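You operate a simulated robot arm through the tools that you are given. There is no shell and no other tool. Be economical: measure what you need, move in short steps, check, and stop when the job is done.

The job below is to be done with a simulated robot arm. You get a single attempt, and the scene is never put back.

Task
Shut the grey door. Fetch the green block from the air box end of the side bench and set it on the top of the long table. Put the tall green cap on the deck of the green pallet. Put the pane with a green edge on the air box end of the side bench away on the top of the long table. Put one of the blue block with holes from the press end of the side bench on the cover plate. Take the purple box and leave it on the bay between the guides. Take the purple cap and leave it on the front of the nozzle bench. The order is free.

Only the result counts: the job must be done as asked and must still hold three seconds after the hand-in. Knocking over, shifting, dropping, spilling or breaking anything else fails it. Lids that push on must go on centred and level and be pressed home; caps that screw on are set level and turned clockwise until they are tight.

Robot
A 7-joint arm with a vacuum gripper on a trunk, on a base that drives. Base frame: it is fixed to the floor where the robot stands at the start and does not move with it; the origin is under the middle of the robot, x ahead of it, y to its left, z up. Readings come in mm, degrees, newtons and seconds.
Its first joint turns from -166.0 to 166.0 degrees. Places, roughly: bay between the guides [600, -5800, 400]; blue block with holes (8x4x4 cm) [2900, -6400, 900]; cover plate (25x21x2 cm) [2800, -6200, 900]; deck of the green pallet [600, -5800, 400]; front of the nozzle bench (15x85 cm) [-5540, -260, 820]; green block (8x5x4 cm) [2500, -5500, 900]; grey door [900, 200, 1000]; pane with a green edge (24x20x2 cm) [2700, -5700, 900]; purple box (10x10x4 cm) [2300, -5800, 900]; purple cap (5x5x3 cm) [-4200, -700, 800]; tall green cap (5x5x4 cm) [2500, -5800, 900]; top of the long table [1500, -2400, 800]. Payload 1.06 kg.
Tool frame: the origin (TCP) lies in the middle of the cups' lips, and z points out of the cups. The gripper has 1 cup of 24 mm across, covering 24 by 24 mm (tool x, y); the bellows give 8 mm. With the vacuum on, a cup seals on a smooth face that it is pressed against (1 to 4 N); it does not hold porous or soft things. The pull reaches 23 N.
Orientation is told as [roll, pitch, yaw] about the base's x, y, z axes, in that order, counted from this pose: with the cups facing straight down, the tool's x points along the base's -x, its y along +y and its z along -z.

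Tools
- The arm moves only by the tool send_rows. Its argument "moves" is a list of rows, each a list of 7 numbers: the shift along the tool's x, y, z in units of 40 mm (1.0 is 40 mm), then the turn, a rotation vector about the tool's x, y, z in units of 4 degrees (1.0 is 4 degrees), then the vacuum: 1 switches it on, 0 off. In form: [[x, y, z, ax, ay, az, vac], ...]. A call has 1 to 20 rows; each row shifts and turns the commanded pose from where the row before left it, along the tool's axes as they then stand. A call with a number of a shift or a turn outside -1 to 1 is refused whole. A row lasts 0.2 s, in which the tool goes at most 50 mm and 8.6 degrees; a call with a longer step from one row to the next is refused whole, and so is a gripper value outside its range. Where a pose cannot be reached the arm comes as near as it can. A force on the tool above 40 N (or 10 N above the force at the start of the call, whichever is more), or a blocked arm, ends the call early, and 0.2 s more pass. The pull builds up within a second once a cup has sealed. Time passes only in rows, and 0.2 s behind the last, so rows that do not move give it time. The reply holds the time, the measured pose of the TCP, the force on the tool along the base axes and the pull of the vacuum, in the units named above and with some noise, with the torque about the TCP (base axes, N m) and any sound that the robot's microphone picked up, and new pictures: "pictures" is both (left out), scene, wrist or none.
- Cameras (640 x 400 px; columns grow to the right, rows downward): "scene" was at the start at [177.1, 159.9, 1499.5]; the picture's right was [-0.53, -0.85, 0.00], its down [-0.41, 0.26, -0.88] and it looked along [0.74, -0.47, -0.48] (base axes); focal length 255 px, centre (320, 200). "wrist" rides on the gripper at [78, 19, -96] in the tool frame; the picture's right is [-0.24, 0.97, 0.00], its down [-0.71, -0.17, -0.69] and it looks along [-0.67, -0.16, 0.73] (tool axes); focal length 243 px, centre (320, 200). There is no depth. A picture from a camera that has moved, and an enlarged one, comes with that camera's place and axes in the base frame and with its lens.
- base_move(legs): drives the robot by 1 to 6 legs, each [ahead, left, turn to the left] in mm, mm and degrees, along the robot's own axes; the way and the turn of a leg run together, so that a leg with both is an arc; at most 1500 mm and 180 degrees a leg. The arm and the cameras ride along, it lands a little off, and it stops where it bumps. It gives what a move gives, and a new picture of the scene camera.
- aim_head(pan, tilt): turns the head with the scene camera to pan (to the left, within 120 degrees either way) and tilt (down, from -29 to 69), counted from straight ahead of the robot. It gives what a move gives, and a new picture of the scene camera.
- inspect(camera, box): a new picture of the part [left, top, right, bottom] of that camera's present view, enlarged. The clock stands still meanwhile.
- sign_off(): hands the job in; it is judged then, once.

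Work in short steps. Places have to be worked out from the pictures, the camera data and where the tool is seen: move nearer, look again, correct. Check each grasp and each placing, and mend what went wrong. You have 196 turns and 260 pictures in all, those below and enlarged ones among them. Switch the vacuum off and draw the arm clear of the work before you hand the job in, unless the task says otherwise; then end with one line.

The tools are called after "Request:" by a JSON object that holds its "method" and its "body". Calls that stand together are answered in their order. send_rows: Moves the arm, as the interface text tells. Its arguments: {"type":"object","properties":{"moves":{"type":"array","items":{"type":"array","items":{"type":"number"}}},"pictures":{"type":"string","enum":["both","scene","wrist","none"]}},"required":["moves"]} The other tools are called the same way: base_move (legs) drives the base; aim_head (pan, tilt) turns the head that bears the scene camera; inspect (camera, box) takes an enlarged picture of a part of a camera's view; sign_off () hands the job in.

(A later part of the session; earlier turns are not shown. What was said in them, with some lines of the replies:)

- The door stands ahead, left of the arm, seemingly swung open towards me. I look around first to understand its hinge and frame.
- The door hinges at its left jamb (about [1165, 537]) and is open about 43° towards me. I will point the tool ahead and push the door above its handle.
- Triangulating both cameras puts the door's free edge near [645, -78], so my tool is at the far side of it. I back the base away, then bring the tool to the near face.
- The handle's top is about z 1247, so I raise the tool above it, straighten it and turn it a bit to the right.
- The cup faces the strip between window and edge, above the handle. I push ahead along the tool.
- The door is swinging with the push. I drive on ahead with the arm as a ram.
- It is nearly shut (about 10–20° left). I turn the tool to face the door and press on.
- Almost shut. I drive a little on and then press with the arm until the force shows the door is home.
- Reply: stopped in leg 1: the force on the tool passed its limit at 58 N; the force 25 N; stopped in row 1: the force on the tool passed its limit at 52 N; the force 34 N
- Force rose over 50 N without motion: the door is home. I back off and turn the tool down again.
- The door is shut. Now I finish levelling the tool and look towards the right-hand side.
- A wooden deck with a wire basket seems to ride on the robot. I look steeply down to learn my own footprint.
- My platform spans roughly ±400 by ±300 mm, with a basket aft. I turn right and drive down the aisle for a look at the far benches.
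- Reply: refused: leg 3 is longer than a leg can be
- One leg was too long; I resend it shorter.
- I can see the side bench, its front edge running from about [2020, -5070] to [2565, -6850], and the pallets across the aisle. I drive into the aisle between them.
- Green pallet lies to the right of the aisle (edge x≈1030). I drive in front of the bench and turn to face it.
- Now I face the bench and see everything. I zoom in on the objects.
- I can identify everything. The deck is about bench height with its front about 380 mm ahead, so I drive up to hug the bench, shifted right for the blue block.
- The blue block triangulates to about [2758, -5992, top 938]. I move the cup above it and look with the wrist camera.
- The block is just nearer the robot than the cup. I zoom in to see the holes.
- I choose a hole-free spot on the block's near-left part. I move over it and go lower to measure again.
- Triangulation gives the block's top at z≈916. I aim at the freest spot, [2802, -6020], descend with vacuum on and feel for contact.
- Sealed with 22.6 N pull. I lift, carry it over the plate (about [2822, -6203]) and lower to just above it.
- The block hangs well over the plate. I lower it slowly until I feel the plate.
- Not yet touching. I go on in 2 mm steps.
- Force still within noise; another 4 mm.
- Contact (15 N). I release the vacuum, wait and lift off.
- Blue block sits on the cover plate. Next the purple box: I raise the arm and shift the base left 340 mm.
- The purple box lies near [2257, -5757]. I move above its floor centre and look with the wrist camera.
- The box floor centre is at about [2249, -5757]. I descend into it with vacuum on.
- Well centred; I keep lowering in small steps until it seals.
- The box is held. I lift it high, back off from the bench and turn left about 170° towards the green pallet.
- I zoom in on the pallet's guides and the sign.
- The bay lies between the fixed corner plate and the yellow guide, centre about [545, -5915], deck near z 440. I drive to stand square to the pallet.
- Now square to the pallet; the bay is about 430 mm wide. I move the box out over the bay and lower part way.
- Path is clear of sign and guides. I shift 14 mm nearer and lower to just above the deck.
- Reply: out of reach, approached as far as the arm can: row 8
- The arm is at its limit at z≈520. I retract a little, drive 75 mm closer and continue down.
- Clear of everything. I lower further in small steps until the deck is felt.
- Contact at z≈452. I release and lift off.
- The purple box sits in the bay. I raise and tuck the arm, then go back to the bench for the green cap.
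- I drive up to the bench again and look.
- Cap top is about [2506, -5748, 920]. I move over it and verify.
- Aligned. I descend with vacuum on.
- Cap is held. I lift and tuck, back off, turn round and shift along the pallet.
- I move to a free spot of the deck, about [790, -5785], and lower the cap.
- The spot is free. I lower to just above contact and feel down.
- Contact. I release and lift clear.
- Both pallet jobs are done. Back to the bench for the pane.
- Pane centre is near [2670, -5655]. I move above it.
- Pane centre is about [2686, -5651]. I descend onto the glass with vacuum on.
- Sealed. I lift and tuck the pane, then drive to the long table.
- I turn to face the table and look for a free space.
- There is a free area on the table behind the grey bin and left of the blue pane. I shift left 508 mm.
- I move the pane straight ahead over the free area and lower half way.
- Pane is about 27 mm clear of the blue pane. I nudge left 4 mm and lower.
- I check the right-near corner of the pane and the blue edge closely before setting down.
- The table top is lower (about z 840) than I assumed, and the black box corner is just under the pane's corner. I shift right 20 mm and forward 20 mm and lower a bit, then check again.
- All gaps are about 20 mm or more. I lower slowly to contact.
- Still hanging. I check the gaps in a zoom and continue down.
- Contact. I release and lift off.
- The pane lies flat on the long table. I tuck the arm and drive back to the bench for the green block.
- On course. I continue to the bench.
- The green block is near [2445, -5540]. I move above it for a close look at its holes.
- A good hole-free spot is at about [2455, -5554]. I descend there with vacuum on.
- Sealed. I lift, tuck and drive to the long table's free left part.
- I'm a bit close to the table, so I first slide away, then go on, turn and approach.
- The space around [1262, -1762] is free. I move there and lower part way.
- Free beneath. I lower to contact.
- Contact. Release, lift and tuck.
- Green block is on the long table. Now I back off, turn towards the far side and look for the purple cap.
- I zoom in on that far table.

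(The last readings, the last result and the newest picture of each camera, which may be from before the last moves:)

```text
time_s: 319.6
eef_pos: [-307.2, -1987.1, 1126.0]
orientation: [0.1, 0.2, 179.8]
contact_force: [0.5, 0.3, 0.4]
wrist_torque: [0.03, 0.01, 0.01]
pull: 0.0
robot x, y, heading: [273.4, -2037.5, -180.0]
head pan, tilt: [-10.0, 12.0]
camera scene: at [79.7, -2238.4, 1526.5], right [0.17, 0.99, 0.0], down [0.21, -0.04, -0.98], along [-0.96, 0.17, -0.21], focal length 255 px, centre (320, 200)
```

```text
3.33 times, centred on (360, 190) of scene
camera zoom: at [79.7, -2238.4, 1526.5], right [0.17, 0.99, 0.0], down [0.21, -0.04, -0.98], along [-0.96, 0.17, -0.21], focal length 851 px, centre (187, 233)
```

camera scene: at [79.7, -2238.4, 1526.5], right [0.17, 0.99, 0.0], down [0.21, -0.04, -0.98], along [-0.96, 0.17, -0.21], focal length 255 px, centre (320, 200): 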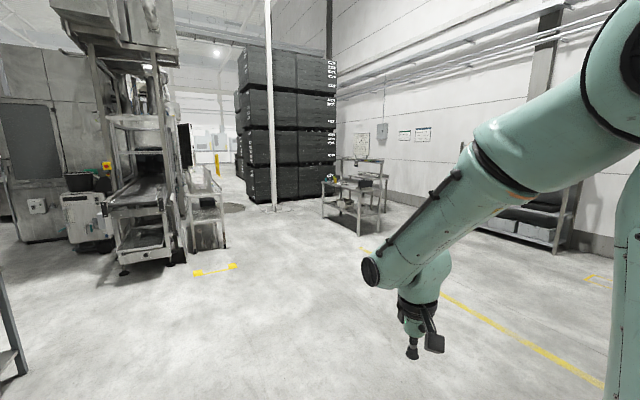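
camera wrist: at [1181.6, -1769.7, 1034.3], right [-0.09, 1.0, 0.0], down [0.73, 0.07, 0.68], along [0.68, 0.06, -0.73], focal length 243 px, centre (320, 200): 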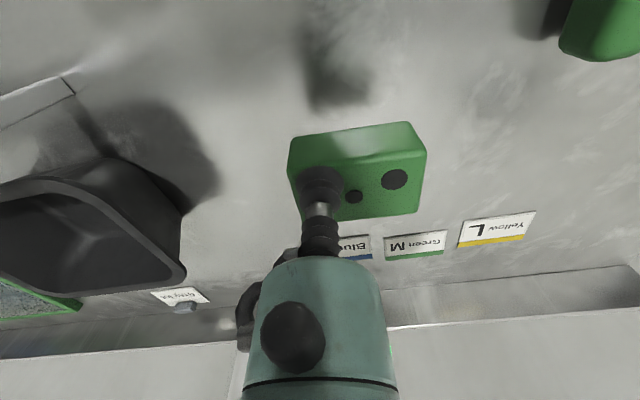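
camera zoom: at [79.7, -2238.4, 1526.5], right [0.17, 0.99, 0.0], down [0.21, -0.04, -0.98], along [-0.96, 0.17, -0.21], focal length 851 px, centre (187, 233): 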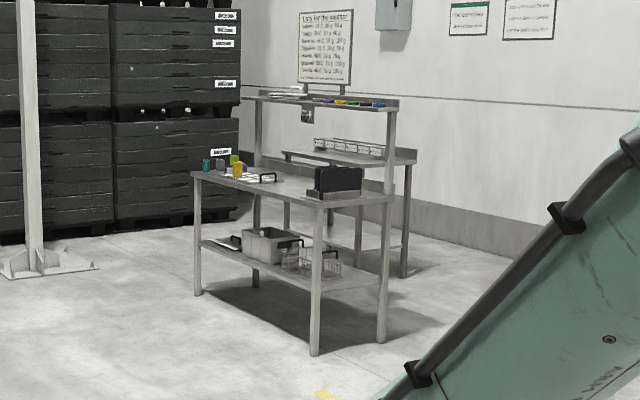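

The cap table stands in front of the nozzle bench, rotated about 19°. I drive towards it.

Request:
{"method": "base_move", "body": {"legs": [[1390, -120, 0], [1390, -120, 0], [1000, -120, 0]]}}

Request:
{"method": "aim_head", "body": {"pan": -45, "tilt": 22}}

```text
time_s: 337.9
eef_pos: [-4074.9, -1640.6, 1127.3]
orientation: [0.1, 0.1, -179.1]
contact_force: [0.3, 0.5, -0.1]
wrist_torque: [-0.03, 0.0, 0.01]
pull: 0.1
robot x, y, heading: [-3498.8, -1687.8, -179.0]
head pan, tilt: [-10.0, 12.0]
camera scene: at [-3686.2, -1884.8, 1526.6], right [0.16, 0.99, 0.0], down [0.21, -0.03, -0.98], along [-0.97, 0.15, -0.21], focal length 255 px, centre (320, 200)
```

scene: 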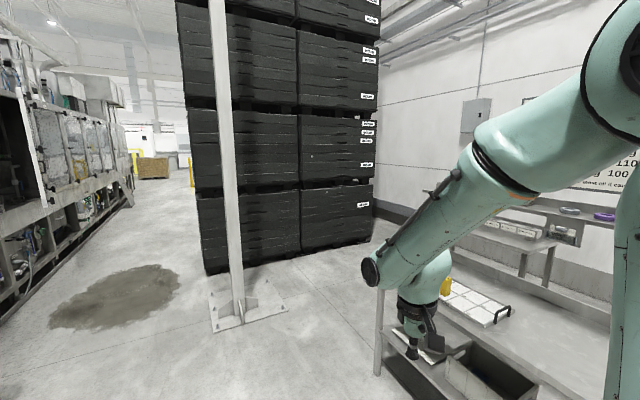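

```text
time_s: 338.9
eef_pos: [-4075.6, -1638.7, 1126.5]
orientation: [0.2, 0.0, -179.2]
contact_force: [-1.3, -0.1, -0.7]
wrist_torque: [0.02, 0.01, 0.0]
pull: 0.0
robot x, y, heading: [-3498.1, -1684.0, -179.1]
head pan, tilt: [-45.0, 22.0]
camera scene: at [-3660.8, -1835.0, 1510.3], right [0.69, 0.72, 0.0], down [0.27, -0.26, -0.93], along [-0.67, 0.64, -0.37], focal length 255 px, centre (320, 200)
```

scene: 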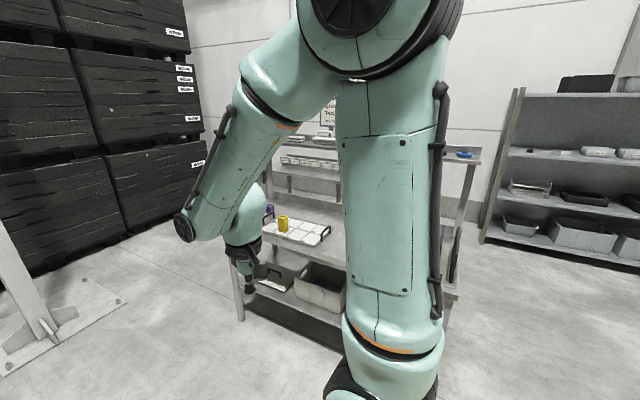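

I turn to face the table.

Request:
{"method": "base_move", "body": {"legs": [[0, 0, -72]]}}

Request:
{"method": "aim_head", "body": {"pan": 18, "tilt": 20}}

```text
time_s: 342.3
eef_pos: [-3646.6, -1125.3, 1126.2]
orientation: [0.1, 0.1, 110.2]
contact_force: [0.9, 0.2, 1.1]
wrist_torque: [0.02, -0.04, 0.0]
pull: 0.0
robot x, y, heading: [-3497.5, -1689.9, 110.4]
head pan, tilt: [-45.0, 22.0]
camera scene: at [-3690.5, -1583.1, 1510.3], right [0.91, -0.42, 0.0], down [-0.16, -0.34, -0.93], along [0.39, 0.84, -0.37], focal length 255 px, centre (320, 200)
```

scene: 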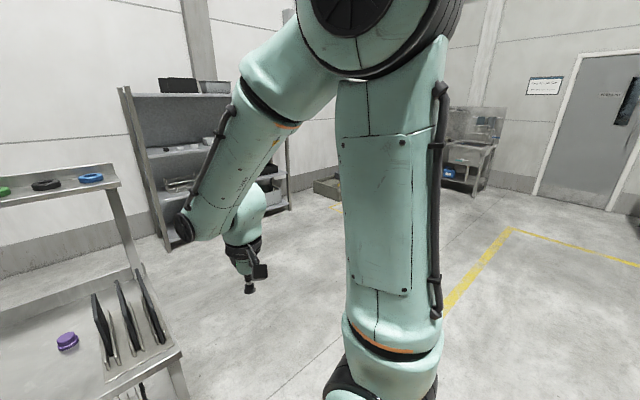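

```text
time_s: 343.7
eef_pos: [-3647.2, -1125.3, 1126.5]
orientation: [0.1, 0.1, 110.3]
contact_force: [-0.4, 0.3, 0.6]
wrist_torque: [-0.02, -0.01, -0.01]
pull: 0.1
robot x, y, heading: [-3499.7, -1686.8, 110.2]
head pan, tilt: [18.0, 20.0]
camera scene: at [-3786.9, -1594.5, 1513.5], right [0.78, 0.62, 0.0], down [0.21, -0.27, -0.94], along [-0.58, 0.74, -0.34], focal length 255 px, centre (320, 200)
```

scene: 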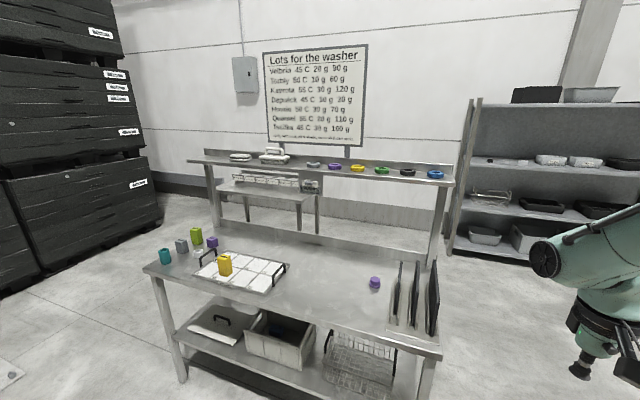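

The purple cap triangulates near [-4155, -768, 830]. I drive to stand in front of it.

Request:
{"method": "base_move", "body": {"legs": [[0, 312, -1.6], [380, 0, 0]]}}

Request:
{"method": "aim_head", "body": {"pan": 0, "tilt": 35}}

```text
time_s: 347.8
eef_pos: [-4057.6, -865.5, 1126.3]
orientation: [0.0, 0.1, 109.1]
contact_force: [0.2, 0.6, 0.1]
wrist_torque: [0.0, 0.0, 0.0]
pull: 0.1
robot x, y, heading: [-3921.8, -1431.6, 109.1]
head pan, tilt: [18.0, 20.0]
camera scene: at [-4207.0, -1331.7, 1513.5], right [0.8, 0.61, 0.0], down [0.21, -0.27, -0.94], along [-0.57, 0.75, -0.34], focal length 255 px, centre (320, 200)
```

scene: 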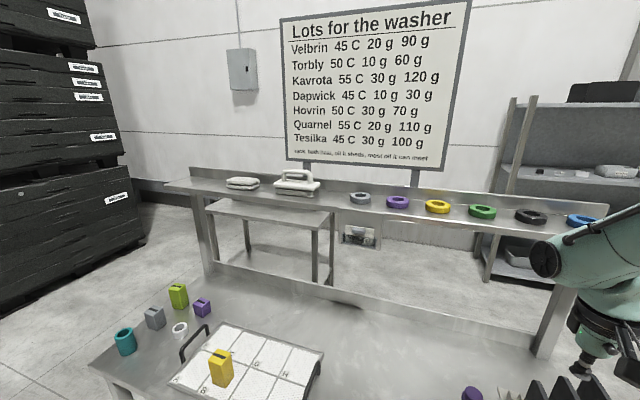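

```text
time_s: 348.6
eef_pos: [-4056.7, -865.0, 1126.3]
orientation: [0.0, 0.1, 109.0]
contact_force: [-1.1, -0.4, 0.6]
wrist_torque: [-0.01, 0.02, -0.03]
pull: 0.0
robot x, y, heading: [-3920.9, -1430.2, 109.3]
head pan, tilt: [0.0, 35.0]
camera scene: at [-4179.7, -1322.7, 1489.7], right [0.94, 0.33, 0.0], down [0.19, -0.54, -0.82], along [-0.27, 0.77, -0.57], focal length 255 px, centre (320, 200)
```

scene: 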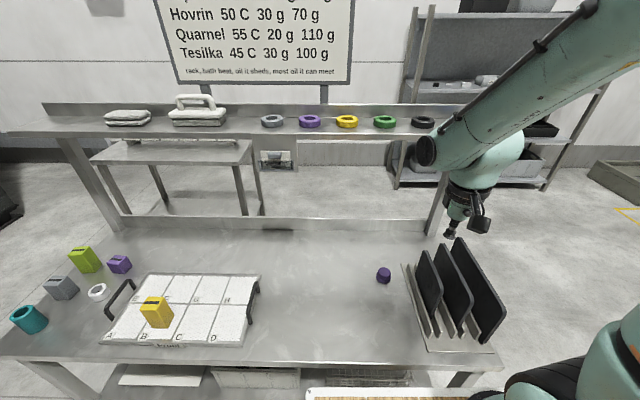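

Cap is at about [-4164, -743, 811]. I move over it at height, then descend for a closer look.

Request:
{"method": "send_rows", "body": {"moves": [[-0.94, 0.385, 0, 0, 0, 0, 0], [-0.94, 0.385, 0, 0, 0, 0, 0], [-0.94, 0.385, 0, 0, 0, 0, 0], [-0.94, 0.385, 0, 0, 0, 0, 0], [0, 0, 1, 0, 0, 0, 0], [0, 0, 1, 0, 0, 0, 0], [0, 0, 1, 0, 0, 0, 0], [0, 0, 1, 0, 0, 0, 0], [0, 0, 1, 0, 0, 0, 0], [0, 0, 0, 0, 0, 0, 0]], "pictures": "both"}}

```text
time_s: 350.8
eef_pos: [-4165.5, -742.1, 926.9]
orientation: [0.1, 0.1, 109.1]
contact_force: [0.4, -0.1, 0.5]
wrist_torque: [0.0, -0.01, -0.03]
pull: 0.0
robot x, y, heading: [-3919.2, -1431.5, 109.2]
head pan, tilt: [0.0, 35.0]
camera scene: at [-4179.6, -1322.8, 1489.7], right [0.94, 0.33, 0.0], down [0.19, -0.54, -0.82], along [-0.27, 0.77, -0.57], focal length 255 px, centre (320, 200)
camera wrist: at [-4157.5, -822.6, 1022.1], right [-1.0, -0.1, 0.0], down [-0.07, 0.73, 0.68], along [-0.07, 0.68, -0.73], focal length 243 px, centre (320, 200)
```

scene: 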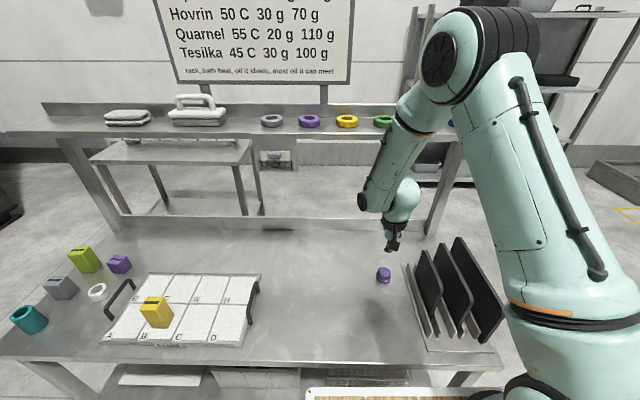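
wrist: 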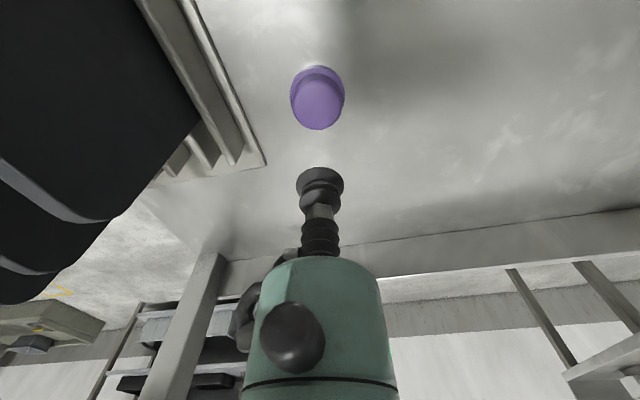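

Nearly centred. I descend with vacuum on to contact.

Request:
{"method": "send_rows", "body": {"moves": [[0.05, 0, 0.9, 0, 0, 0, 0], [0, 0, 0.9, 0, 0, 0, 1], [0, 0, 0.4, 0, 0, 0, 1], [0, 0, 0.1, 0, 0, 0, 1], [0, 0, 0.1, 0, 0, 0, 1], [0, 0, 0, 0, 0, 0, 1]], "pictures": "wrist"}}

```text
time_s: 352.2
eef_pos: [-4162.0, -744.3, 830.3]
orientation: [0.1, 0.0, 109.1]
contact_force: [-0.1, 0.3, 0.0]
wrist_torque: [0.02, 0.01, -0.03]
pull: 22.9
robot x, y, heading: [-3919.2, -1432.4, 109.2]
head pan, tilt: [0.0, 35.0]
camera wrist: at [-4156.5, -825.1, 926.6], right [-1.0, -0.1, 0.0], down [-0.07, 0.73, 0.68], along [-0.07, 0.68, -0.73], focal length 243 px, centre (320, 200)
```

wrist: 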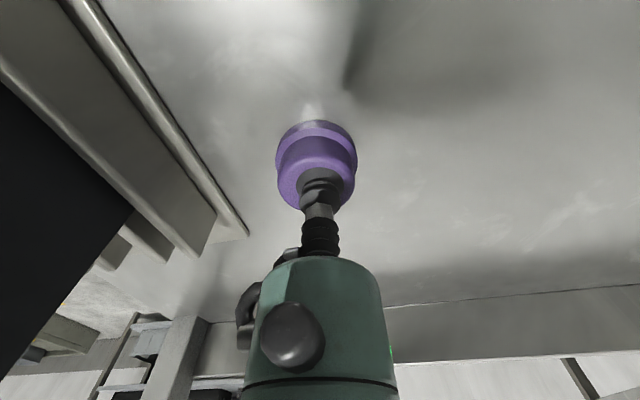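

Sealed. I lift and tuck the cap, then drive round the left end of this table, since the nozzle bench stands behind it.

Request:
{"method": "send_rows", "body": {"moves": [[0, 0, -0.4, 0, 0, 0, 1], [0, 0, -0.8, 0, 0, 0, 1], [0, 0, -1, 0, 0, 0, 1], [0, 0, -1, 0, 0, 0, 1], [0, 0, -1, 0, 0, 0, 1], [0.4, 0, -0.9, 0, 0, 0, 1], [0.4, 0, -0.9, 0, 0, 0, 1], [0.6, 0, -0.8, 0, 0, 0, 1], [0.8, 0, -0.8, 0, 0, 0, 1], [1, 0, 0, 0, 0, 0, 1]], "pictures": "none"}}

Request:
{"method": "base_move", "body": {"legs": [[-100, 0, 0], [0, 1473, 0]]}}

Request:
{"method": "aim_head", "body": {"pan": -5, "tilt": 25}}

```text
time_s: 354.4
eef_pos: [-4120.6, -866.6, 1133.7]
orientation: [0.1, 0.2, 109.2]
contact_force: [-0.2, 0.1, -1.1]
wrist_torque: [-0.01, -0.03, 0.02]
pull: 22.5
robot x, y, heading: [-3916.1, -1428.2, 109.4]
head pan, tilt: [0.0, 35.0]
```

```text
time_s: 362.5
eef_pos: [-5493.9, -1481.7, 1134.0]
orientation: [0.1, 0.0, 111.2]
contact_force: [-0.3, 0.0, 0.1]
wrist_torque: [-0.01, -0.01, -0.03]
pull: 22.9
robot x, y, heading: [-5268.9, -2035.7, 111.5]
head pan, tilt: [0.0, 35.0]
camera scene: at [-5536.1, -1939.2, 1489.7], right [0.93, 0.36, 0.0], down [0.21, -0.53, -0.82], along [-0.3, 0.76, -0.57], focal length 255 px, centre (320, 200)
```

scene: 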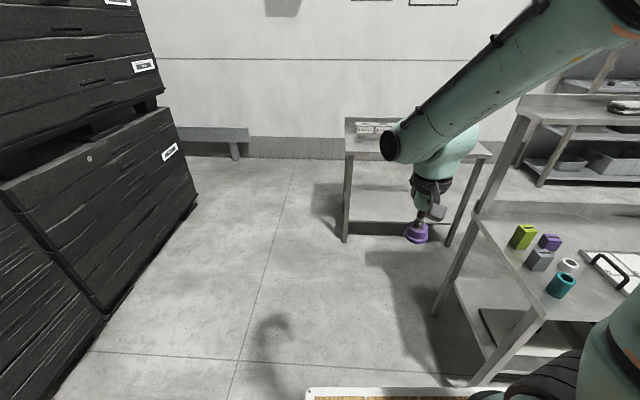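

```text
time_s: 363.2
eef_pos: [-5494.1, -1480.3, 1133.6]
orientation: [0.1, 0.2, 111.2]
contact_force: [0.0, 1.3, 0.0]
wrist_torque: [0.01, -0.02, 0.01]
pull: 22.5
robot x, y, heading: [-5269.8, -2036.8, 111.4]
head pan, tilt: [-5.0, 25.0]
camera scene: at [-5530.0, -1932.8, 1505.4], right [0.96, 0.28, 0.0], down [0.12, -0.41, -0.91], along [-0.26, 0.87, -0.42], focal length 255 px, centre (320, 200)
```

scene: 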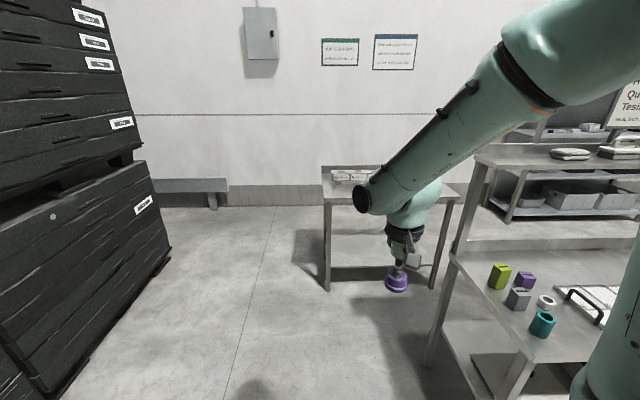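

The nozzle bench's left part is reachable past the table's end. I align and drive ahead beside the table.

Request:
{"method": "base_move", "body": {"legs": [[0, 15, -3.6], [880, 0, 0]]}}

Request:
{"method": "aim_head", "body": {"pan": -12, "tilt": 38}}

```text
time_s: 368.3
eef_pos: [-5748.0, -625.3, 1133.3]
orientation: [0.1, 0.0, 107.8]
contact_force: [0.7, 0.0, -0.4]
wrist_torque: [0.03, 0.0, 0.0]
pull: 22.6
robot x, y, heading: [-5563.5, -1189.8, 108.1]
head pan, tilt: [-5.0, 25.0]
camera scene: at [-5811.1, -1073.7, 1505.4], right [0.97, 0.22, 0.0], down [0.09, -0.41, -0.91], along [-0.2, 0.88, -0.42], focal length 255 px, centre (320, 200)
```

scene: 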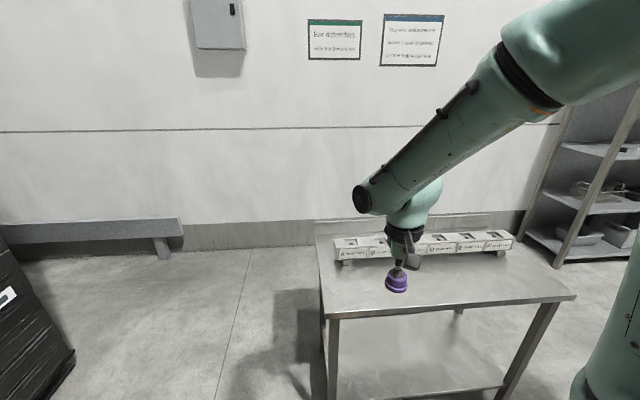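

```text
time_s: 369.1
eef_pos: [-5747.4, -625.5, 1132.7]
orientation: [0.1, 0.1, 107.7]
contact_force: [1.0, 0.9, 0.0]
wrist_torque: [-0.04, 0.0, 0.02]
pull: 22.9
robot x, y, heading: [-5559.5, -1194.3, 107.9]
head pan, tilt: [-12.0, 38.0]
camera scene: at [-5799.4, -1077.7, 1485.2], right [0.99, 0.1, 0.0], down [0.06, -0.61, -0.79], along [-0.08, 0.78, -0.62], focal length 255 px, centre (320, 200)
```

scene: 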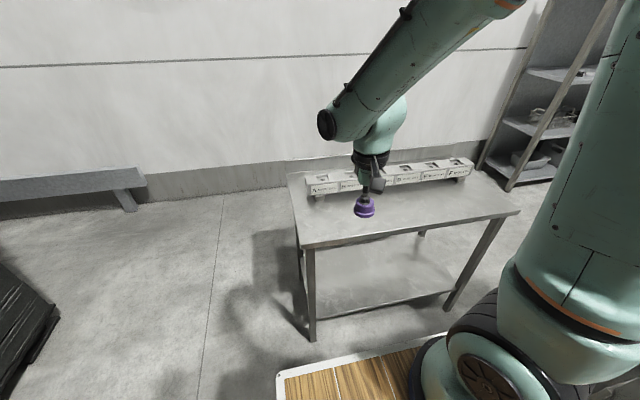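

The front strip of the bench is empty. I move the cap over about [-5650, -355] and lower part way.

Request:
{"method": "send_rows", "body": {"moves": [[-0.81, -0.62, 0, 0, 0, 0, 1], [-0.81, -0.62, 0, 0, 0, 0, 1], [-0.81, -0.62, 0, 0, 0, 0, 1], [-0.81, -0.62, 0, 0, 0, 0, 1], [-0.81, -0.62, 0, 0, 0, 0, 1], [-0.81, -0.62, 0, 0, 0, 0, 1], [-0.81, -0.62, 0, 0, 0, 0, 1], [0, 0, 1, 0, 0, 0, 1], [0, 0, 1, 0, 0, 0, 1], [0, 0, 1, 0, 0, 0, 1], [0, 0, 1, 0, 0, 0, 1], [0, 0, 1, 0, 0, 0, 1], [0, 0, 0, 0, 0, 0, 1]], "pictures": "both"}}

```text
time_s: 371.9
eef_pos: [-5654.0, -357.3, 933.3]
orientation: [0.1, 0.0, 107.8]
contact_force: [0.0, 0.3, -0.1]
wrist_torque: [-0.04, -0.01, -0.02]
pull: 22.8
robot x, y, heading: [-5561.1, -1194.5, 108.1]
head pan, tilt: [-12.0, 38.0]
camera scene: at [-5799.3, -1077.7, 1485.1], right [0.99, 0.1, 0.0], down [0.06, -0.61, -0.79], along [-0.08, 0.78, -0.62], focal length 255 px, centre (320, 200)
camera wrist: at [-5648.3, -437.9, 1030.0], right [-1.0, -0.07, 0.0], down [-0.05, 0.73, 0.68], along [-0.05, 0.68, -0.73], focal length 243 px, centre (320, 200)
```

scene: 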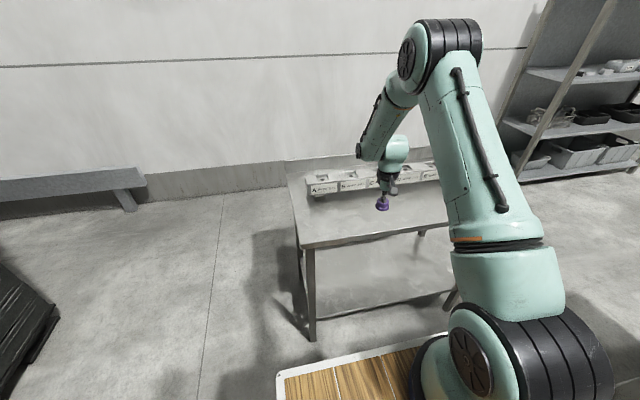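
wrist: 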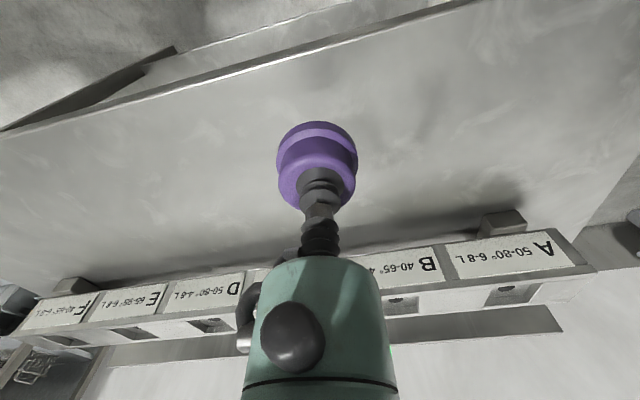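

It would land about 45 mm from the edge; I move 32 mm further in and lower gradually.

Request:
{"method": "send_rows", "body": {"moves": [[-0.8, 0, 0, 0, 0, 0, 1], [0, 0, 0.8, 0, 0, 0, 1], [0, 0, 0.5, 0, 0, 0, 1], [0, 0, 0.2, 0, 0, 0, 1], [0, 0, 0.1, 0, 0, 0, 1], [0, 0, 0.1, 0, 0, 0, 1], [0, 0, 0, 0, 0, 0, 1]], "pictures": "wrist"}}

```text
time_s: 373.5
eef_pos: [-5661.4, -326.8, 865.0]
orientation: [0.0, 0.1, 107.9]
contact_force: [0.1, -0.3, 0.5]
wrist_torque: [-0.02, 0.0, -0.02]
pull: 22.4
robot x, y, heading: [-5562.4, -1192.2, 108.2]
head pan, tilt: [-12.0, 38.0]
camera wrist: at [-5656.5, -407.2, 960.8], right [-1.0, -0.07, 0.0], down [-0.05, 0.73, 0.68], along [-0.05, 0.68, -0.73], focal length 243 px, centre (320, 200)
```

wrist: 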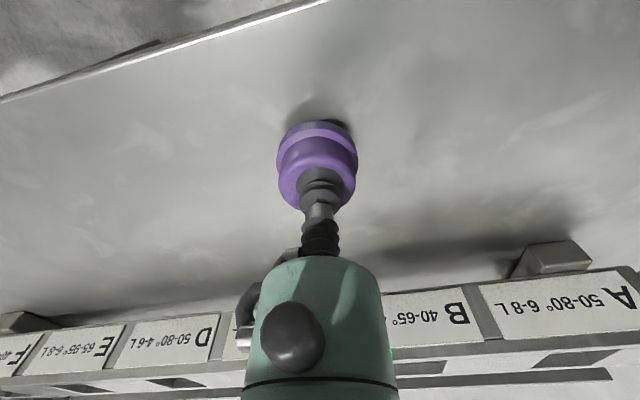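

The cap is close to the surface. I step down to contact.

Request:
{"method": "send_rows", "body": {"moves": [[0, 0, 0.1, 0, 0, 0, 1], [0, 0, 0.1, 0, 0, 0, 1], [0, 0, 0.07, 0, 0, 0, 1], [0, 0, 0, 0, 0, 0, 1]], "pictures": "none"}}

```text
time_s: 374.5
eef_pos: [-5662.4, -326.6, 854.0]
orientation: [0.1, 0.0, 107.7]
contact_force: [0.4, 0.0, -0.5]
wrist_torque: [-0.02, 0.02, 0.0]
pull: 22.7
robot x, y, heading: [-5558.8, -1190.9, 108.3]
head pan, tilt: [-12.0, 38.0]
```

Request:
{"method": "send_rows", "body": {"moves": [[0, 0, 0.08, 0, 0, 0, 1], [0, 0, 0.08, 0, 0, 0, 1], [0, 0, 0, 0, 0, 0, 1]], "pictures": "none"}}

```text
time_s: 375.3
eef_pos: [-5661.6, -326.1, 848.7]
orientation: [0.1, 0.0, 107.8]
contact_force: [-0.1, -1.8, 11.9]
wrist_torque: [0.01, -0.02, -0.03]
pull: 22.7
robot x, y, heading: [-5559.8, -1194.7, 108.2]
head pan, tilt: [-12.0, 38.0]
```

Contact. I release, lift off and tuck the arm.

Request:
{"method": "send_rows", "body": {"moves": [[0, 0, -0.05, 0, 0, 0, 0], [0, 0, 0, 0, 0, 0, 0], [0, 0, 0, 0, 0, 0, 0], [0, 0, 0, 0, 0, 0, 0], [0, 0, 0, 0, 0, 0, 0], [0, 0, -0.2, 0, 0, 0, 0], [0, 0, -0.8, 0, 0, 0, 0], [0, 0, -1, 0, 0, 0, 0], [0, 0, -1, 0, 0, 0, 0], [0, 0, -1, 0, 0, 0, 0], [0, 0, -1, 0, 0, 0, 0], [0.8, 0, -0.8, 0, 0, 0, 0], [0.8, 0, 0, 0, 0, 0, 0], [0.8, 0, 0, 0, 0, 0, 0], [0.8, 0, 0, 0, 0, 0, 0], [0.8, 0, 0, 0, 0, 0, 0]], "pictures": "both"}}

```text
time_s: 378.7
eef_pos: [-5615.8, -480.5, 1080.8]
orientation: [0.1, 0.2, 107.8]
contact_force: [-0.5, 0.8, -0.4]
wrist_torque: [-0.01, -0.02, 0.01]
pull: 0.0
robot x, y, heading: [-5556.6, -1191.6, 108.1]
head pan, tilt: [-12.0, 38.0]
camera scene: at [-5799.5, -1077.2, 1485.1], right [0.99, 0.1, 0.0], down [0.06, -0.61, -0.79], along [-0.08, 0.78, -0.62], focal length 255 px, centre (320, 200)
camera wrist: at [-5609.9, -560.7, 1177.4], right [-1.0, -0.07, 0.0], down [-0.05, 0.73, 0.68], along [-0.05, 0.68, -0.73], focal length 243 px, centre (320, 200)
```

scene: 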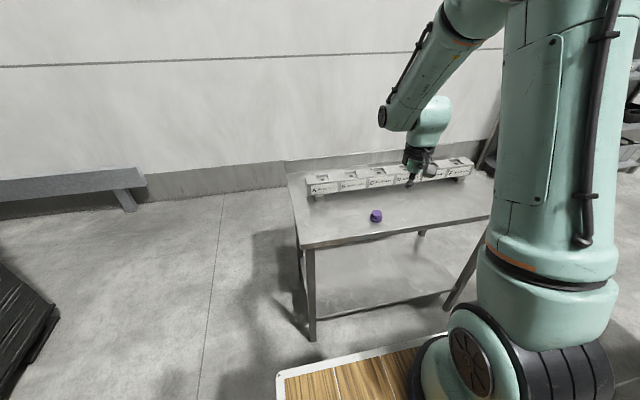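
wrist: 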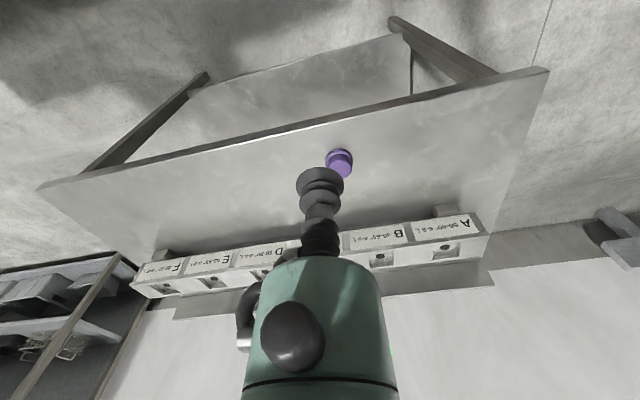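

All seven jobs are done: vacuum off, the arm is clear, and every placing was seen in the pictures. I hand the job in.

Request:
{"method": "sign_off", "body": {}}

```text
The job is handed in.
```

I finished all seven tasks and handed the job in: the door is shut and all six items are where you asked, each checked in the camera pictures after release.
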